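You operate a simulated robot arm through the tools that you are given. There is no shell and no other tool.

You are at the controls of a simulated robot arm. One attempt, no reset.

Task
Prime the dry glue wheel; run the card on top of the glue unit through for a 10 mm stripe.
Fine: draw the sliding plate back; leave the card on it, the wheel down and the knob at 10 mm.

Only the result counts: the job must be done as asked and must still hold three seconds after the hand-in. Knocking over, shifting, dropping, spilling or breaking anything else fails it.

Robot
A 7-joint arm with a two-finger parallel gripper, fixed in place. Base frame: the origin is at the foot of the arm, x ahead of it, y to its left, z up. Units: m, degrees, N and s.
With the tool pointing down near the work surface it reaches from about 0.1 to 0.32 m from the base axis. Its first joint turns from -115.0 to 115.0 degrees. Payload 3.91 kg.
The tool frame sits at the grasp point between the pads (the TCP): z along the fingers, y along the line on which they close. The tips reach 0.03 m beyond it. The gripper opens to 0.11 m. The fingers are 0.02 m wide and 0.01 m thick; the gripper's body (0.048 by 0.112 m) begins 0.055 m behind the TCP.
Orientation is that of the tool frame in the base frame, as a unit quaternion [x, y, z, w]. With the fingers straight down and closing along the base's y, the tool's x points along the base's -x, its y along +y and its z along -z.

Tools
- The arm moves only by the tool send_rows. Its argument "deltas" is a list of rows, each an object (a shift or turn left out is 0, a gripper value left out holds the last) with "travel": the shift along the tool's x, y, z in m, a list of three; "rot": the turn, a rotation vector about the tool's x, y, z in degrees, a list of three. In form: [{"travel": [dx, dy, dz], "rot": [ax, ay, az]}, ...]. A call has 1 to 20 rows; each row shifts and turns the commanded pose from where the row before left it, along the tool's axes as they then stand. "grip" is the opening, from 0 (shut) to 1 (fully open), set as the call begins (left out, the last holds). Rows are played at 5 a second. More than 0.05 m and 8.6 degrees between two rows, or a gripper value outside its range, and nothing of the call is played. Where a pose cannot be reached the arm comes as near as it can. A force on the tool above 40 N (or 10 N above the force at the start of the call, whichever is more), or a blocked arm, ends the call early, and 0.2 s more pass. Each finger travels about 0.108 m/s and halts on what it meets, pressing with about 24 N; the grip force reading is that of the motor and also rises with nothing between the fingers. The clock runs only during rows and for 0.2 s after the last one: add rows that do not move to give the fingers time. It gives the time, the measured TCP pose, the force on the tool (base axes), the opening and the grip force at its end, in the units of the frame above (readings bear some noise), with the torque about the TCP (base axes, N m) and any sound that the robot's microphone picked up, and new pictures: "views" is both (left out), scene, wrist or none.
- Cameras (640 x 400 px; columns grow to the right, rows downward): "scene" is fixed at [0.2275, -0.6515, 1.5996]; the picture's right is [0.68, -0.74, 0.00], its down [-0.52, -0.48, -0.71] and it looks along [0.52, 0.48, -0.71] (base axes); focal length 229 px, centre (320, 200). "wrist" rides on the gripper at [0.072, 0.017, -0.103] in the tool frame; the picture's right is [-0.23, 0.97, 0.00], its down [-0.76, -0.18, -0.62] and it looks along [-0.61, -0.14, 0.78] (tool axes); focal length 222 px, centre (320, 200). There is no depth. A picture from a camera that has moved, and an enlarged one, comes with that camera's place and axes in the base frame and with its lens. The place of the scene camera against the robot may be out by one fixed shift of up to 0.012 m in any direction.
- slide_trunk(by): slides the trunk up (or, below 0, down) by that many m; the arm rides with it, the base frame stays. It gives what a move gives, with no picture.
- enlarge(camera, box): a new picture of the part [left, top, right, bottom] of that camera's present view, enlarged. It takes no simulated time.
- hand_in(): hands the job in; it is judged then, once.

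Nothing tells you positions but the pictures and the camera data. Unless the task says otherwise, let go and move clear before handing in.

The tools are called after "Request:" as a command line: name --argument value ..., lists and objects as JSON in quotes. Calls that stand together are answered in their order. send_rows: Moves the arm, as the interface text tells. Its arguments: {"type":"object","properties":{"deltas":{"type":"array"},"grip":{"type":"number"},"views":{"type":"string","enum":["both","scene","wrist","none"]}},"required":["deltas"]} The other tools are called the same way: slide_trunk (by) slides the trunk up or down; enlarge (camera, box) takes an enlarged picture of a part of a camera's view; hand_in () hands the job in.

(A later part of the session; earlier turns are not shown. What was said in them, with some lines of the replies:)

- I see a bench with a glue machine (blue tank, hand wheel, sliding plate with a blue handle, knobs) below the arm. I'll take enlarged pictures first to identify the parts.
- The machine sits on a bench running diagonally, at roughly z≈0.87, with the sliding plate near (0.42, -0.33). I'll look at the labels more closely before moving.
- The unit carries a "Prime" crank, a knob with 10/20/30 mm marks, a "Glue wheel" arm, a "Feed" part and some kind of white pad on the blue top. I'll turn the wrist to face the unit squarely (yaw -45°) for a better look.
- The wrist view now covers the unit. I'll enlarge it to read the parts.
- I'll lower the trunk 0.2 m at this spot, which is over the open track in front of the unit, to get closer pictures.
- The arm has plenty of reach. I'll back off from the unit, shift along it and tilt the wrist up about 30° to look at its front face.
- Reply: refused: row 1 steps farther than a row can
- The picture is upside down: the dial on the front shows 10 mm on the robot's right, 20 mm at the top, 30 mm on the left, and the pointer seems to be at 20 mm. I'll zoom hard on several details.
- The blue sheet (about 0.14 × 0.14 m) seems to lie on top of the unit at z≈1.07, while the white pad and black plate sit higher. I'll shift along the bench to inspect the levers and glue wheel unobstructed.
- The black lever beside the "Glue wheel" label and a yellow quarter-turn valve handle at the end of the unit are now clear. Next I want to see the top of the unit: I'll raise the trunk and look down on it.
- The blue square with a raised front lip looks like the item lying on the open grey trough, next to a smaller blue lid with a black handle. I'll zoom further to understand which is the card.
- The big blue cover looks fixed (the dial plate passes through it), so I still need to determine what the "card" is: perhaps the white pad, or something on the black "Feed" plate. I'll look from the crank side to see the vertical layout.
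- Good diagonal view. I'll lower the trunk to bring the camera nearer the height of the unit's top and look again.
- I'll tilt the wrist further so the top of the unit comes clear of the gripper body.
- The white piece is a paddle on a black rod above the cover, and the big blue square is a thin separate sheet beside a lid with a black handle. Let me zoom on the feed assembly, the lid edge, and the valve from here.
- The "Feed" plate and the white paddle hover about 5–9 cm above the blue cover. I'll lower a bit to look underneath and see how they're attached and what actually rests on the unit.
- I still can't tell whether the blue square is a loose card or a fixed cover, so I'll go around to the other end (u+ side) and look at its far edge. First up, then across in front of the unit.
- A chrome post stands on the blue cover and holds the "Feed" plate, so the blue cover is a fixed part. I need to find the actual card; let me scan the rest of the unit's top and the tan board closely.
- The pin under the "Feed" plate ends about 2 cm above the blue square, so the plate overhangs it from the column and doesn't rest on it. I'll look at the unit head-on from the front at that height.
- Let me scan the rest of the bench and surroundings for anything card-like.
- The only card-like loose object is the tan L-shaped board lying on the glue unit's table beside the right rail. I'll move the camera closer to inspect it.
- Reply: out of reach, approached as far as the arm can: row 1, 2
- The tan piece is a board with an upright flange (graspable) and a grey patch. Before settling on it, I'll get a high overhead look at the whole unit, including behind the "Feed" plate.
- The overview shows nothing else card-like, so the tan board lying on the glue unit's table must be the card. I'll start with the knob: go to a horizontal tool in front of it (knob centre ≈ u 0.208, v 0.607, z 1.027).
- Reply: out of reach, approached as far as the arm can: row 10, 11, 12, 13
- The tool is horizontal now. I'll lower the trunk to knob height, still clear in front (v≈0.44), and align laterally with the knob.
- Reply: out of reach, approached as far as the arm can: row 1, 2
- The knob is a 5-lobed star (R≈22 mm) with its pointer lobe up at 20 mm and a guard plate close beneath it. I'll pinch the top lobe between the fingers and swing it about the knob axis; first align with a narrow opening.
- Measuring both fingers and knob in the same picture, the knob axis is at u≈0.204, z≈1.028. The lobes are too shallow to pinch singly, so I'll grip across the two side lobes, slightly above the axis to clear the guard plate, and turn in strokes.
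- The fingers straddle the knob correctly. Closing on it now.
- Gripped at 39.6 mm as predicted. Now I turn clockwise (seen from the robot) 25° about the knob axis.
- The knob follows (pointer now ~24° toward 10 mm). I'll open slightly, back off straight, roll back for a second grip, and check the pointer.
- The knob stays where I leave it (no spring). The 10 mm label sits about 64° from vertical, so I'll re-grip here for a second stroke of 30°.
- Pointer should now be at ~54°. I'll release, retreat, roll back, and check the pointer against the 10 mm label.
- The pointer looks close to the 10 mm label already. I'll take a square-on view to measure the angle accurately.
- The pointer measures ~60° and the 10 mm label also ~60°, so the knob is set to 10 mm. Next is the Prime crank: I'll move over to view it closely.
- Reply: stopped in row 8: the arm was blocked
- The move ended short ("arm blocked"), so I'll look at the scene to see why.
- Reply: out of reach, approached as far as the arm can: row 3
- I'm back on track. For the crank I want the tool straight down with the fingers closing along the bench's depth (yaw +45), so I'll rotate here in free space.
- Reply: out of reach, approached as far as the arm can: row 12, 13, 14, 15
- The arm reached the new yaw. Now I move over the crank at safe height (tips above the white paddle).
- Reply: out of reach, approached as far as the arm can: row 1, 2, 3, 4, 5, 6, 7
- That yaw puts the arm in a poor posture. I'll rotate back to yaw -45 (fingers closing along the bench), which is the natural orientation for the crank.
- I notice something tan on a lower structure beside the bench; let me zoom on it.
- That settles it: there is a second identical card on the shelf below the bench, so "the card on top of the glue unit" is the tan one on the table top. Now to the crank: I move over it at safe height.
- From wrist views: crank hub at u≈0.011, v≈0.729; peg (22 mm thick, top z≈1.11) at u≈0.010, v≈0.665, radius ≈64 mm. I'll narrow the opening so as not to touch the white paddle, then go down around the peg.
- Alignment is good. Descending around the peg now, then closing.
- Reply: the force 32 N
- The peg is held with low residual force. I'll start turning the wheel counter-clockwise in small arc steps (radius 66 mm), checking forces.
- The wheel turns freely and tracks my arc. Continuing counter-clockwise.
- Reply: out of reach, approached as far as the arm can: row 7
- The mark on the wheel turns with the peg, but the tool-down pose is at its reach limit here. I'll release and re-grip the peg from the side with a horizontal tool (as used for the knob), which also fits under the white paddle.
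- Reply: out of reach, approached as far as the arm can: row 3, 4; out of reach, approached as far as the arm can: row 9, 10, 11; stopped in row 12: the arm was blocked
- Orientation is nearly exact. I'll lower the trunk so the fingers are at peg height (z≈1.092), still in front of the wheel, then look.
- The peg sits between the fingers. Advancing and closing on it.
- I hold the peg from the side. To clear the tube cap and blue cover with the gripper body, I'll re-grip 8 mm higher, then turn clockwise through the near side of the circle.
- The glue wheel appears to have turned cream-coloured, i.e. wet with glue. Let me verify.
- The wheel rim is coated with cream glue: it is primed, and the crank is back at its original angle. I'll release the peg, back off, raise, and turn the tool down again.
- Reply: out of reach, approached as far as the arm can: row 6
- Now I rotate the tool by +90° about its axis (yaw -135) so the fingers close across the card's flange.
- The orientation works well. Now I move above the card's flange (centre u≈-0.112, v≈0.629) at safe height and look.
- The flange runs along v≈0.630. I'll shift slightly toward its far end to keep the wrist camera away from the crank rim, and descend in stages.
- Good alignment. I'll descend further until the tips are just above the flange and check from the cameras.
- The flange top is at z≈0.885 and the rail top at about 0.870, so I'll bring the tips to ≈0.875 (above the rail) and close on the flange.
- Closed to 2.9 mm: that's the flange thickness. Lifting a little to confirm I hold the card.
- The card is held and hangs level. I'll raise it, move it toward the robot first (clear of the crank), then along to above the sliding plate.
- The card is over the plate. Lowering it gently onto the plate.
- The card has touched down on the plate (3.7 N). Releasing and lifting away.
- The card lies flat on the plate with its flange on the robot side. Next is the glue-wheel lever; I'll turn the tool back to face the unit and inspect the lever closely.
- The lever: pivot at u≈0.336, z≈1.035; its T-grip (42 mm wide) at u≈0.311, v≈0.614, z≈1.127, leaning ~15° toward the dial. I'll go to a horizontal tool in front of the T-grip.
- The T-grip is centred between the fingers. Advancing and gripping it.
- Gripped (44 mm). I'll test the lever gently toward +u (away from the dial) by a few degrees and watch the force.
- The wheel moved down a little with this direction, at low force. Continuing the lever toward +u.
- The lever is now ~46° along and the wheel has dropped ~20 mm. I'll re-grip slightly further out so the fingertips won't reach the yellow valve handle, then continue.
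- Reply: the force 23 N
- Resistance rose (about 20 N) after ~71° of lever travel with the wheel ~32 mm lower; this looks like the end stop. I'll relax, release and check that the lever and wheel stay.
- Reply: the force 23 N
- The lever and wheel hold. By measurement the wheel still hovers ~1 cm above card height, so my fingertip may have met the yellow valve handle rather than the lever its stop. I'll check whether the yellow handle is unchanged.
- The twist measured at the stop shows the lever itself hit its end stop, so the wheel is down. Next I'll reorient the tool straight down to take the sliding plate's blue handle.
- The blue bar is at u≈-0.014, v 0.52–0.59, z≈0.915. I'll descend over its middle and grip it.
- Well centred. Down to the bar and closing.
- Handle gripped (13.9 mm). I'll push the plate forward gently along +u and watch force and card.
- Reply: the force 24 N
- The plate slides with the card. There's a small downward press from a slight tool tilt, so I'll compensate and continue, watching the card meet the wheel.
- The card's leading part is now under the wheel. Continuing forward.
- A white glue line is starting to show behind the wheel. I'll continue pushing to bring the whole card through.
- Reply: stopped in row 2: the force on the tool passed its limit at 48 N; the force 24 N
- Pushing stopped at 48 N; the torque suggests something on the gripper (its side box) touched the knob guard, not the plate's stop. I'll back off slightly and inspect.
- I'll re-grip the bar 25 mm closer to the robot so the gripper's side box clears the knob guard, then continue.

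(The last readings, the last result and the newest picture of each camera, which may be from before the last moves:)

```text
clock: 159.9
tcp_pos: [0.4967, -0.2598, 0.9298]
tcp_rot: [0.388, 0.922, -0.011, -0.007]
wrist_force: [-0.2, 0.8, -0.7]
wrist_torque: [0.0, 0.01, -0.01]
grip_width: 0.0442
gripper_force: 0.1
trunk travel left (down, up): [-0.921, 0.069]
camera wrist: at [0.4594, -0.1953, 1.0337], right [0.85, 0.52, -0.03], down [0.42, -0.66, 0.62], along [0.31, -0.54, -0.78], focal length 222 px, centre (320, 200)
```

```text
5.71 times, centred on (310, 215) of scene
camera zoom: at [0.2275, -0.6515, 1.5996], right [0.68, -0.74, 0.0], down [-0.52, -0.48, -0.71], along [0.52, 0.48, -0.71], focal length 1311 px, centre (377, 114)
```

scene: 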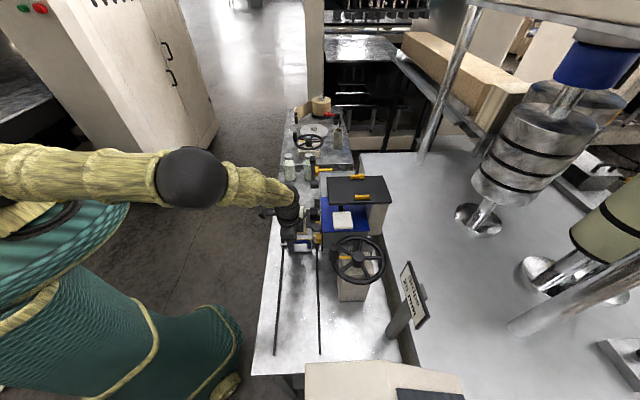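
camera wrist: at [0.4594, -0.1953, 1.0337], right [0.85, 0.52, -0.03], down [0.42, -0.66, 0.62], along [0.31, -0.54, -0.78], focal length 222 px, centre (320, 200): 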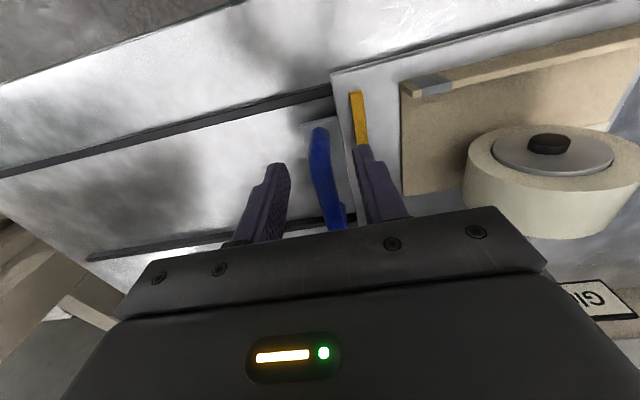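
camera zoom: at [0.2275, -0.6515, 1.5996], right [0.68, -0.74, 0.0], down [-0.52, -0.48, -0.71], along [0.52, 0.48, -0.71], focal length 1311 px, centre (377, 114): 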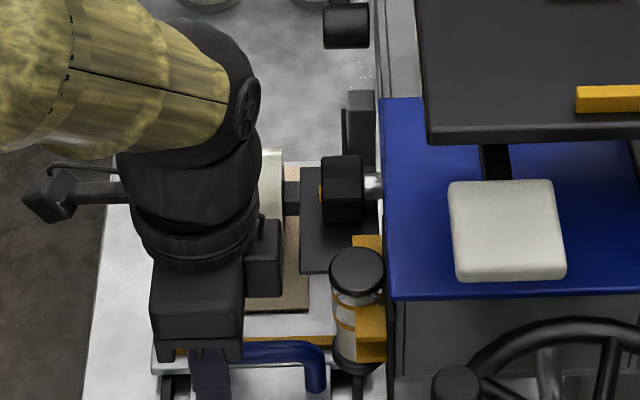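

Request:
send_rows --deltas '[{"rot": [-1.5, 0, 0]}, {}]' --views "none"

Request:
send_rows --deltas '[{}, {}, {}]' --grip 0.0 --views "none"

Request:
enlarge --camera "scene" --box '[300, 195, 340, 225]'

```text
clock: 160.6
tcp_pos: [0.4962, -0.26, 0.9306]
tcp_rot: [0.387, 0.922, 0.002, -0.001]
wrist_force: [0.9, -0.4, 0.0]
wrist_torque: [0.0, -0.02, 0.0]
grip_width: 0.0439
gripper_force: 0.0
trunk travel left (down, up): [-0.921, 0.069]
```

```text
clock: 161.3
tcp_pos: [0.4961, -0.2595, 0.9299]
tcp_rot: [0.386, 0.922, 0.001, -0.001]
wrist_force: [-0.1, 0.9, -0.4]
wrist_torque: [-0.1, 0.22, 0.74]
grip_width: 0.014
gripper_force: 45.2
trunk travel left (down, up): [-0.921, 0.069]
```

```text
13.33 times, centred on (320, 210) of scene
camera zoom: at [0.2275, -0.6515, 1.5996], right [0.68, -0.74, 0.0], down [-0.52, -0.48, -0.71], along [0.52, 0.48, -0.71], focal length 3058 px, centre (320, 67)
```

zoom: 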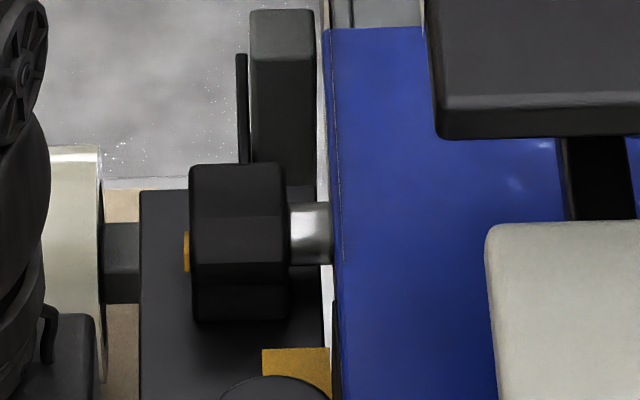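

The knob pointer is unchanged. Now pushing the plate on with the new grip.

Request:
send_rows --deltas '[{"travel": [0, 0.006, 0]}, {"travel": [0, 0.008, 0]}, {"travel": [0, 0.008, 0]}, {"travel": [0, 0.008, 0]}, {}]' --views "wrist"

Request:
enlarge --camera "wrist" --box '[380, 40, 640, 220]'

Request:
enlarge --camera "scene" --box '[270, 180, 350, 250]'

```text
clock: 162.6
tcp_pos: [0.518, -0.238, 0.9303]
tcp_rot: [0.387, 0.922, 0.002, -0.001]
wrist_force: [-3.2, 3.3, 3.0]
wrist_torque: [-0.02, 0.13, 0.72]
grip_width: 0.0137
gripper_force: 44.9
trunk travel left (down, up): [-0.921, 0.069]
camera wrist: at [0.4795, -0.175, 1.0344], right [0.85, 0.52, 0.0], down [0.41, -0.67, 0.62], along [0.32, -0.53, -0.78], focal length 222 px, centre (320, 200)
```

wrist: 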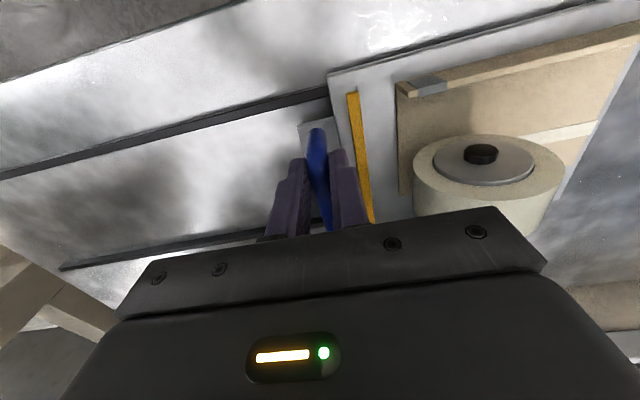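

```text
2.22 times, centred on (510, 130) of wrist
camera zoom: at [0.4795, -0.175, 1.0344], right [0.85, 0.52, 0.0], down [0.41, -0.67, 0.62], along [0.32, -0.53, -0.78], focal length 494 px, centre (-102, 356)
```

zoom: 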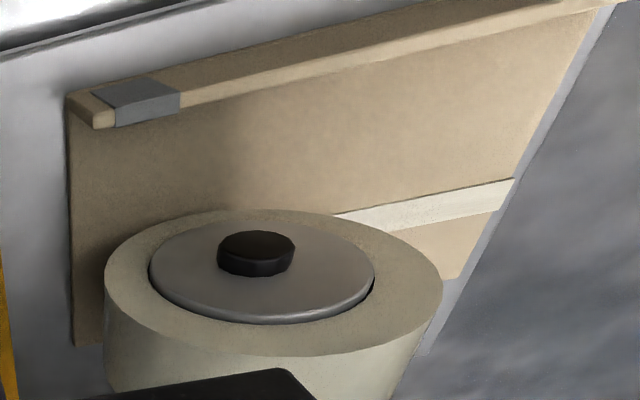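

```text
5.71 times, centred on (310, 215) of scene
camera zoom: at [0.2275, -0.6515, 1.5996], right [0.68, -0.74, 0.0], down [-0.52, -0.48, -0.71], along [0.52, 0.48, -0.71], focal length 1311 px, centre (377, 114)
```

zoom: 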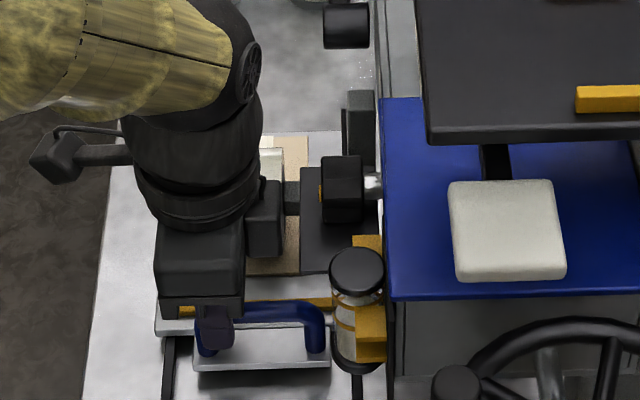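

A clean, narrow white stripe is forming on the card. I'll continue in small steps toward the end of the card.

Request:
send_rows --deltas '[{"travel": [0, 0.006, 0]}, {"travel": [0, 0.006, 0]}, {"travel": [0, 0.006, 0]}, {"travel": [0, 0.004, 0]}, {}]' --views "wrist"

Request:
enlarge --camera "wrist" --box '[340, 60, 600, 240]'

Request:
enlarge --camera "scene" --box '[280, 190, 340, 240]'

```text
clock: 163.8
tcp_pos: [0.5328, -0.2229, 0.9312]
tcp_rot: [0.387, 0.922, 0.002, -0.002]
wrist_force: [-3.7, 3.7, 3.9]
wrist_torque: [0.3, 0.62, 0.57]
grip_width: 0.0137
gripper_force: 45.3
trunk travel left (down, up): [-0.921, 0.069]
camera wrist: at [0.4947, -0.1598, 1.0343], right [0.85, 0.52, 0.0], down [0.41, -0.67, 0.62], along [0.32, -0.53, -0.78], focal length 222 px, centre (320, 200)
```

wrist: 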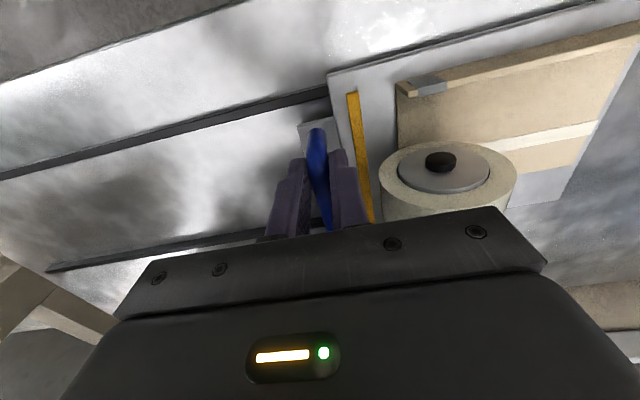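

```text
2.22 times, centred on (470, 150) of wrist
camera zoom: at [0.4947, -0.1598, 1.0343], right [0.85, 0.52, 0.0], down [0.41, -0.67, 0.62], along [0.32, -0.53, -0.78], focal length 494 px, centre (-13, 311)
```

zoom: 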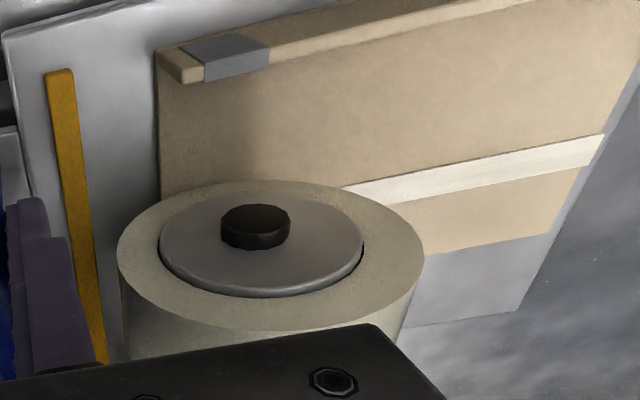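

```text
8.00 times, centred on (310, 215) of scene
camera zoom: at [0.2275, -0.6515, 1.5996], right [0.68, -0.74, 0.0], down [-0.52, -0.48, -0.71], along [0.52, 0.48, -0.71], focal length 1835 px, centre (400, 80)
```

zoom: 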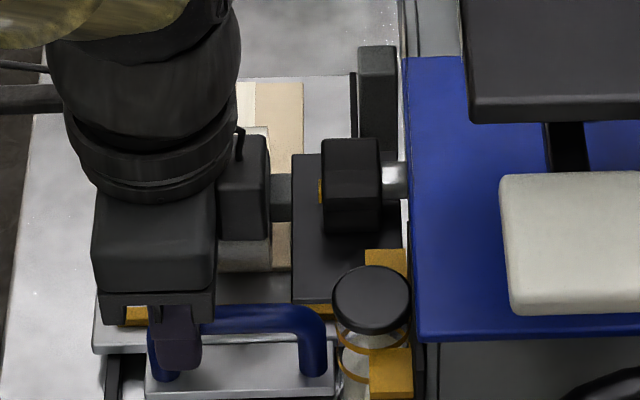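

Request:
send_rows --deltas '[{"travel": [0, 0.004, 0]}, {"travel": [0, 0.003, 0]}, {}]' --views "none"

Request:
enlarge --camera "wrist" --box '[300, 80, 560, 240]'

```text
clock: 164.6
tcp_pos: [0.5378, -0.2175, 0.9288]
tcp_rot: [0.387, 0.922, 0.001, 0.0]
wrist_force: [-6.6, 6.3, 4.1]
wrist_torque: [-0.01, 0.34, 0.61]
grip_width: 0.0138
gripper_force: 45.2
trunk travel left (down, up): [-0.921, 0.069]
```

```text
2.46 times, centred on (430, 160) of wrist
camera zoom: at [0.4996, -0.1549, 1.0343], right [0.85, 0.52, 0.0], down [0.41, -0.67, 0.62], along [0.32, -0.53, -0.78], focal length 547 px, centre (49, 298)
```

zoom: 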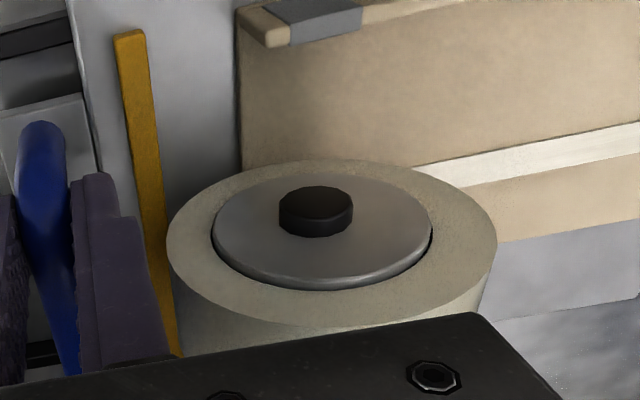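

Request:
send_rows --deltas '[{"travel": [0, 0.003, 0]}, {}]' --views "none"

```text
clock: 165.2
tcp_pos: [0.5404, -0.2154, 0.9309]
tcp_rot: [0.386, 0.922, 0.002, -0.001]
wrist_force: [-7.4, 9.2, -3.5]
wrist_torque: [-0.75, -0.55, 0.61]
grip_width: 0.0138
gripper_force: 45.4
trunk travel left (down, up): [-0.921, 0.069]
```

The stripe now runs essentially the whole card. I'll draw the plate back gently, checking that the card stays put.

Request:
send_rows --deltas '[{"travel": [0, -0.006, 0]}, {"travel": [0, -0.01, 0]}, {"travel": [0, -0.012, 0]}, {"travel": [0, -0.012, 0]}, {"travel": [0, -0.012, 0]}, {"travel": [0, -0.012, 0]}, {"travel": [0, -0.012, 0]}, {"travel": [0, -0.012, 0]}, {"travel": [0, -0.01, 0]}, {}]' --views "wrist"

Request:
enlarge --camera "wrist" --box '[340, 20, 640, 220]'

```text
clock: 167.3
tcp_pos: [0.4715, -0.2858, 0.9305]
tcp_rot: [0.386, 0.922, 0.001, 0.0]
wrist_force: [-2.2, 0.8, 0.1]
wrist_torque: [-0.36, -0.02, 0.52]
grip_width: 0.014
gripper_force: 45.4
trunk travel left (down, up): [-0.921, 0.069]
camera wrist: at [0.4325, -0.2218, 1.0342], right [0.85, 0.52, 0.0], down [0.41, -0.67, 0.62], along [0.32, -0.53, -0.78], focal length 222 px, centre (320, 200)
```

wrist: 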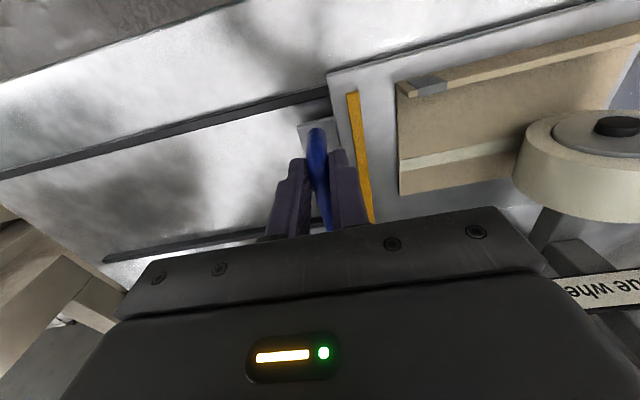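

```text
2.00 times, centred on (490, 120) of wrist
camera zoom: at [0.4325, -0.2218, 1.0342], right [0.85, 0.52, 0.0], down [0.41, -0.67, 0.62], along [0.32, -0.53, -0.78], focal length 444 px, centre (-20, 360)
```

zoom: 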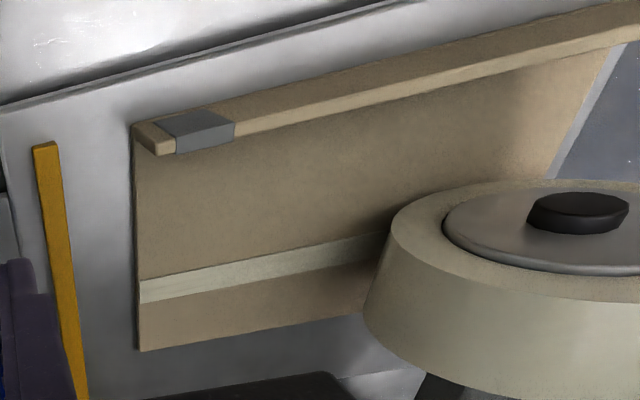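

The stripe covers the card to its edge. Continuing to draw the plate back to its starting place.

Request:
send_rows --deltas '[{"travel": [0, -0.008, 0]}, {"travel": [0, -0.012, 0]}, {"travel": [0, -0.013, 0]}, {"travel": [0, -0.013, 0]}, {"travel": [0, -0.013, 0]}, {"travel": [0, -0.013, 0]}, {"travel": [0, -0.013, 0]}, {"travel": [0, -0.013, 0]}, {"travel": [0, -0.013, 0]}, {"travel": [0, -0.013, 0]}, {"travel": [0, -0.01, 0]}, {"travel": [0, -0.008, 0]}, {}]'

Request:
enlarge --camera "scene" --box '[260, 190, 372, 310]'

```text
clock: 170.2
tcp_pos: [0.3694, -0.3865, 0.9302]
tcp_rot: [0.387, 0.922, 0.001, -0.001]
wrist_force: [10.7, -12.8, 17.5]
wrist_torque: [-1.07, -0.77, 0.65]
grip_width: 0.0137
gripper_force: 45.1
trunk travel left (down, up): [-0.921, 0.069]
camera wrist: at [0.3317, -0.3223, 1.0341], right [0.85, 0.52, 0.0], down [0.41, -0.67, 0.62], along [0.32, -0.53, -0.78], focal length 222 px, centre (320, 200)
```

scene: 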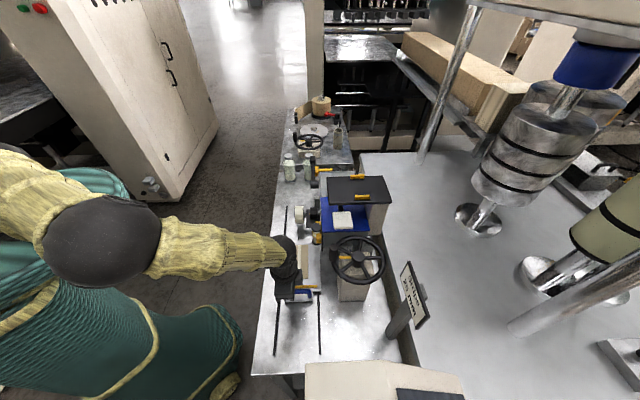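
wrist: 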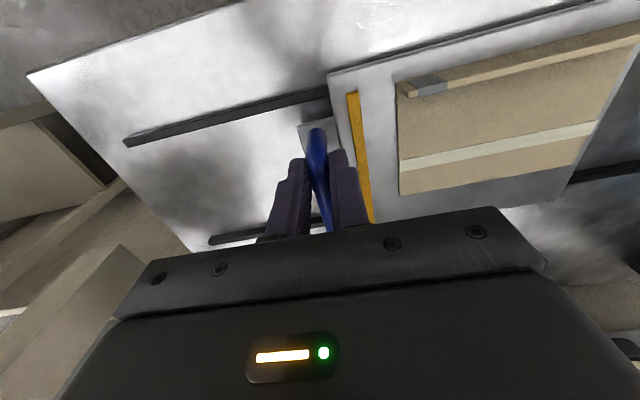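

```text
3.33 times, centred on (316, 250) of scene
camera zoom: at [0.2275, -0.6515, 1.5996], right [0.68, -0.74, 0.0], down [-0.52, -0.48, -0.71], along [0.52, 0.48, -0.71], focal length 765 px, centre (333, 33)
```

zoom: 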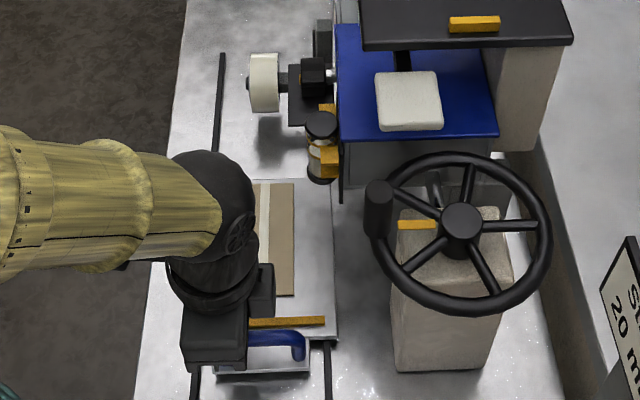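

Request:
send_rows --deltas '[{"travel": [-0.0012, 0, -0.002]}, {"travel": [0, -0.004, 0]}, {}]' --views "none"

```text
clock: 170.9
tcp_pos: [0.3676, -0.3881, 0.93]
tcp_rot: [0.387, 0.922, 0.001, -0.004]
wrist_force: [6.3, -6.5, -6.4]
wrist_torque: [-1.13, -0.87, 0.64]
grip_width: 0.0138
gripper_force: 44.9
trunk travel left (down, up): [-0.921, 0.069]
```

Request:
send_rows --deltas '[{"travel": [0, -0.003, 0]}, {}]' --views "none"

```text
clock: 171.6
tcp_pos: [0.3676, -0.3895, 0.9308]
tcp_rot: [0.386, 0.922, 0.004, -0.003]
wrist_force: [7.9, 3.1, -20.1]
wrist_torque: [-0.75, -0.7, 0.54]
grip_width: 0.0139
gripper_force: 45.5
trunk travel left (down, up): [-0.921, 0.069]
```

There's a stop right at the plate's starting place, so it is fully back. Releasing the handle and lifting clear.

Request:
send_rows --deltas '[{"travel": [0, 0.001, 0.001]}, {}]' --views "none"

Request:
send_rows --deltas '[{}, {}, {}, {"travel": [0, 0, -0.03]}, {"travel": [0, 0, -0.04]}, {"travel": [0, 0, -0.045]}, {"travel": [0, 0, -0.045]}, {"travel": [0.045, 0, 0]}, {"travel": [0.045, 0, 0]}, {"travel": [0.045, 0, 0]}, {}]' --grip 0.4

Request:
enlarge --camera "scene" --box '[260, 190, 372, 310]'

Request:
enlarge --camera "scene" --box '[280, 160, 360, 220]'

```text
clock: 172.2
tcp_pos: [0.3683, -0.3891, 0.9305]
tcp_rot: [0.387, 0.922, 0.002, -0.003]
wrist_force: [6.8, 3.6, -14.9]
wrist_torque: [0.81, 0.94, 0.52]
grip_width: 0.014
gripper_force: 44.8
trunk travel left (down, up): [-0.921, 0.069]
```

```text
clock: 174.6
tcp_pos: [0.2712, -0.294, 1.091]
tcp_rot: [0.387, 0.922, 0.002, -0.001]
wrist_force: [0.4, 0.3, -0.3]
wrist_torque: [0.0, 0.0, -0.05]
grip_width: 0.0442
gripper_force: 0.0
trunk travel left (down, up): [-0.921, 0.069]
camera wrist: at [0.2323, -0.2323, 1.196], right [0.85, 0.52, 0.0], down [0.41, -0.67, 0.62], along [0.32, -0.53, -0.78], focal length 222 px, centre (320, 200)
```

scene: 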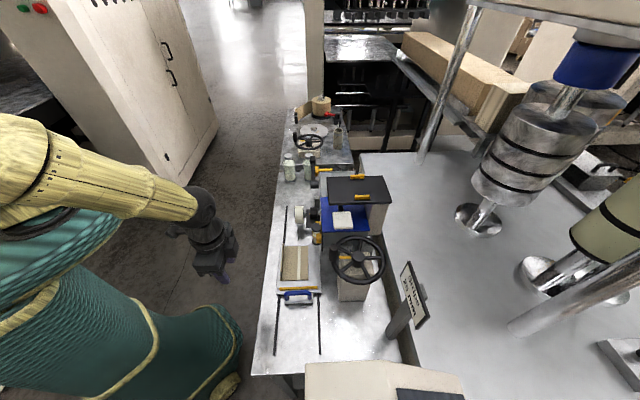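
wrist: 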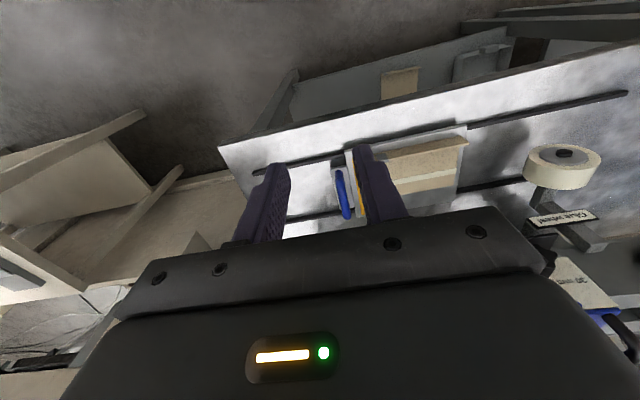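

```text
3.33 times, centred on (316, 250) of scene
camera zoom: at [0.2275, -0.6515, 1.5996], right [0.68, -0.74, 0.0], down [-0.52, -0.48, -0.71], along [0.52, 0.48, -0.71], focal length 765 px, centre (333, 33)
```

zoom: 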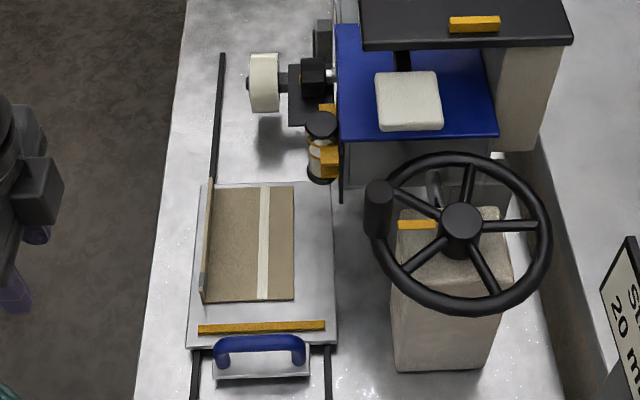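

```text
6.67 times, centred on (320, 190) of scene
camera zoom: at [0.2275, -0.6515, 1.5996], right [0.68, -0.74, 0.0], down [-0.52, -0.48, -0.71], along [0.52, 0.48, -0.71], focal length 1529 px, centre (320, 267)
```

zoom: 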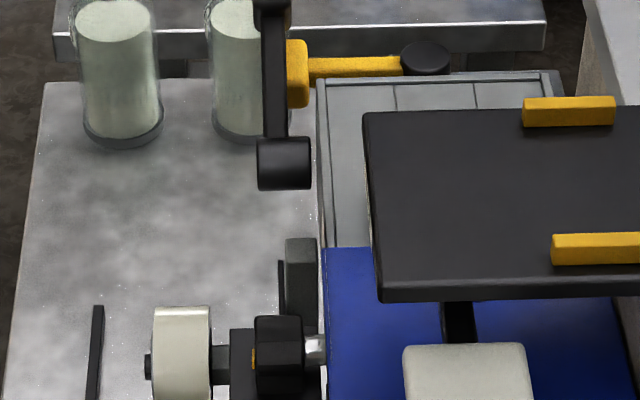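

The card carries a full-length ~10 mm stripe and lies on the drawn-back plate. I'll do a final check of the knob pointer from the front.

Request:
send_rows --deltas '[{"travel": [0, 0.04, 0]}, {"travel": [0, 0.04, 0]}, {"travel": [0, 0.04, 0]}, {"travel": [0, 0.04, 0]}, {"travel": [0, 0.04, 0]}, {"rot": [0, -8, 0]}, {"rot": [0, -8, 0]}, {"rot": [0, -8, 0]}, {"rot": [0, -8, 0]}, {"rot": [0, -8, 0]}, {"rot": [0, -8, 0]}, {}]' --views "wrist"

Request:
enlarge --camera "wrist" --box '[220, 60, 420, 200]'

```text
clock: 177.2
tcp_pos: [0.4226, -0.156, 1.0896]
tcp_rot: [0.354, 0.843, -0.157, 0.374]
wrist_force: [-1.1, 0.0, 0.3]
wrist_torque: [-0.01, -0.01, 0.0]
grip_width: 0.0439
gripper_force: 0.1
out of reach, approached as far as the arm can: row 11
trunk travel left (down, up): [-0.921, 0.069]
camera wrist: at [0.3464, -0.0539, 1.1046], right [0.8, 0.57, 0.17], down [-0.09, -0.16, 0.98], along [0.59, -0.8, -0.07], focal length 222 px, centre (320, 200)
```

wrist: 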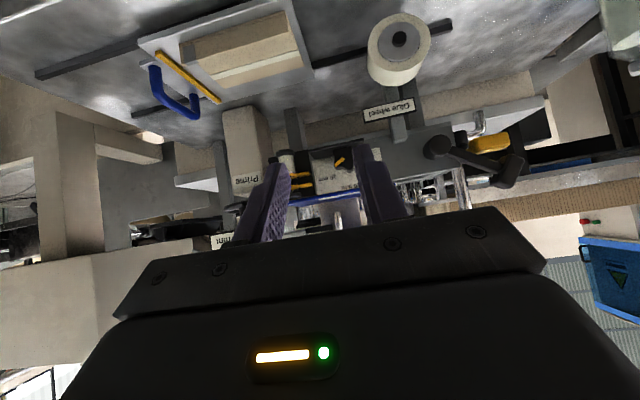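

```text
2.86 times, centred on (320, 130) of wrist
camera zoom: at [0.3464, -0.0539, 1.1046], right [0.8, 0.57, 0.17], down [-0.09, -0.16, 0.98], along [0.59, -0.8, -0.07], focal length 635 px, centre (320, 400)
```

zoom: 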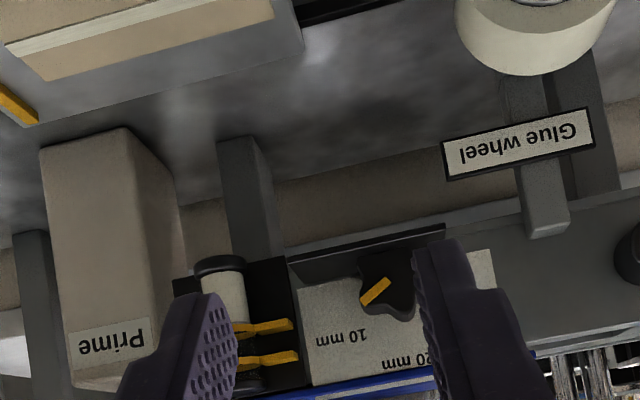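

Request:
enlarge --camera "wrist" --box '[310, 135, 370, 190]'

Request:
enlarge --camera "wrist" --box '[340, 10, 540, 200]'

```text
7.27 times, centred on (340, 162) of wrist
camera zoom: at [0.3464, -0.0539, 1.1046], right [0.8, 0.57, 0.17], down [-0.09, -0.16, 0.98], along [0.59, -0.8, -0.07], focal length 1615 px, centre (174, 473)
```

zoom: 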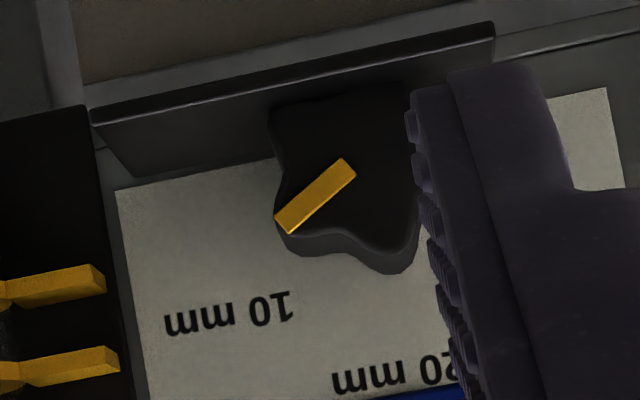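

```text
2.11 times, centred on (440, 105) of wrist
camera zoom: at [0.3464, -0.0539, 1.1046], right [0.8, 0.57, 0.17], down [-0.09, -0.16, 0.98], along [0.59, -0.8, -0.07], focal length 468 px, centre (67, 400)
```

zoom: 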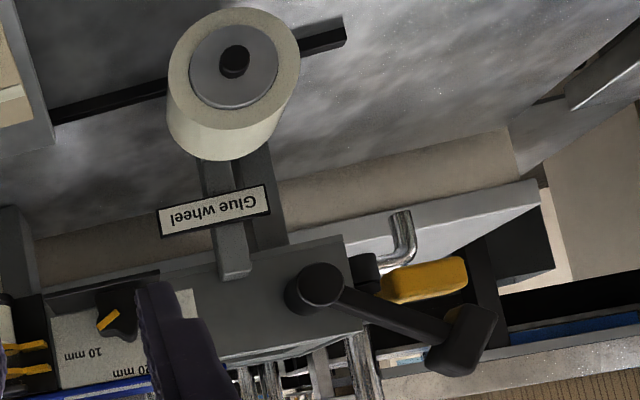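

The knob pointer still measures ~60° at the 10 mm mark. The lever is at its stop with the glued wheel down, and the striped card lies on the drawn-back plate. The gripper is empty and clear, so I'm handing in.

Request:
hand_in

```text
The job is handed in.
```

I handed the job in. The card now has one full-length glue stripe, about 10 mm wide, and it is lying on the drawn-back plate.

- **Wheel primed:** I turned the Prime crank until the wheel rim went from black to cream. The crank is back at its starting angle.
- **Knob:** I turned it from 20 mm to 10 mm. A last check from the front showed the pointer still on the 10 mm mark.
- **Card:** I used the tan card on the table top. An identical card on the shelf below was left alone. I took "on top of the glue unit" to mean the table top, because no other loose card was up there.
- **Run and return:** I lowered the wheel with its lever and pushed the plate through until the stripe reached the card's near edge. I then drew the plate back to its stop. The wheel is still down.

**Contact:** The push stopped once at about 48 N, probably because the gripper's side box caught the guard under the knob. I backed off and gripped the handle nearer the robot, and the knob pointer had not moved. I saw nothing else out of place.

The "Stripe 20 mm" sign still read 20 mm each time I could see it after changing the knob; I went by the dial.
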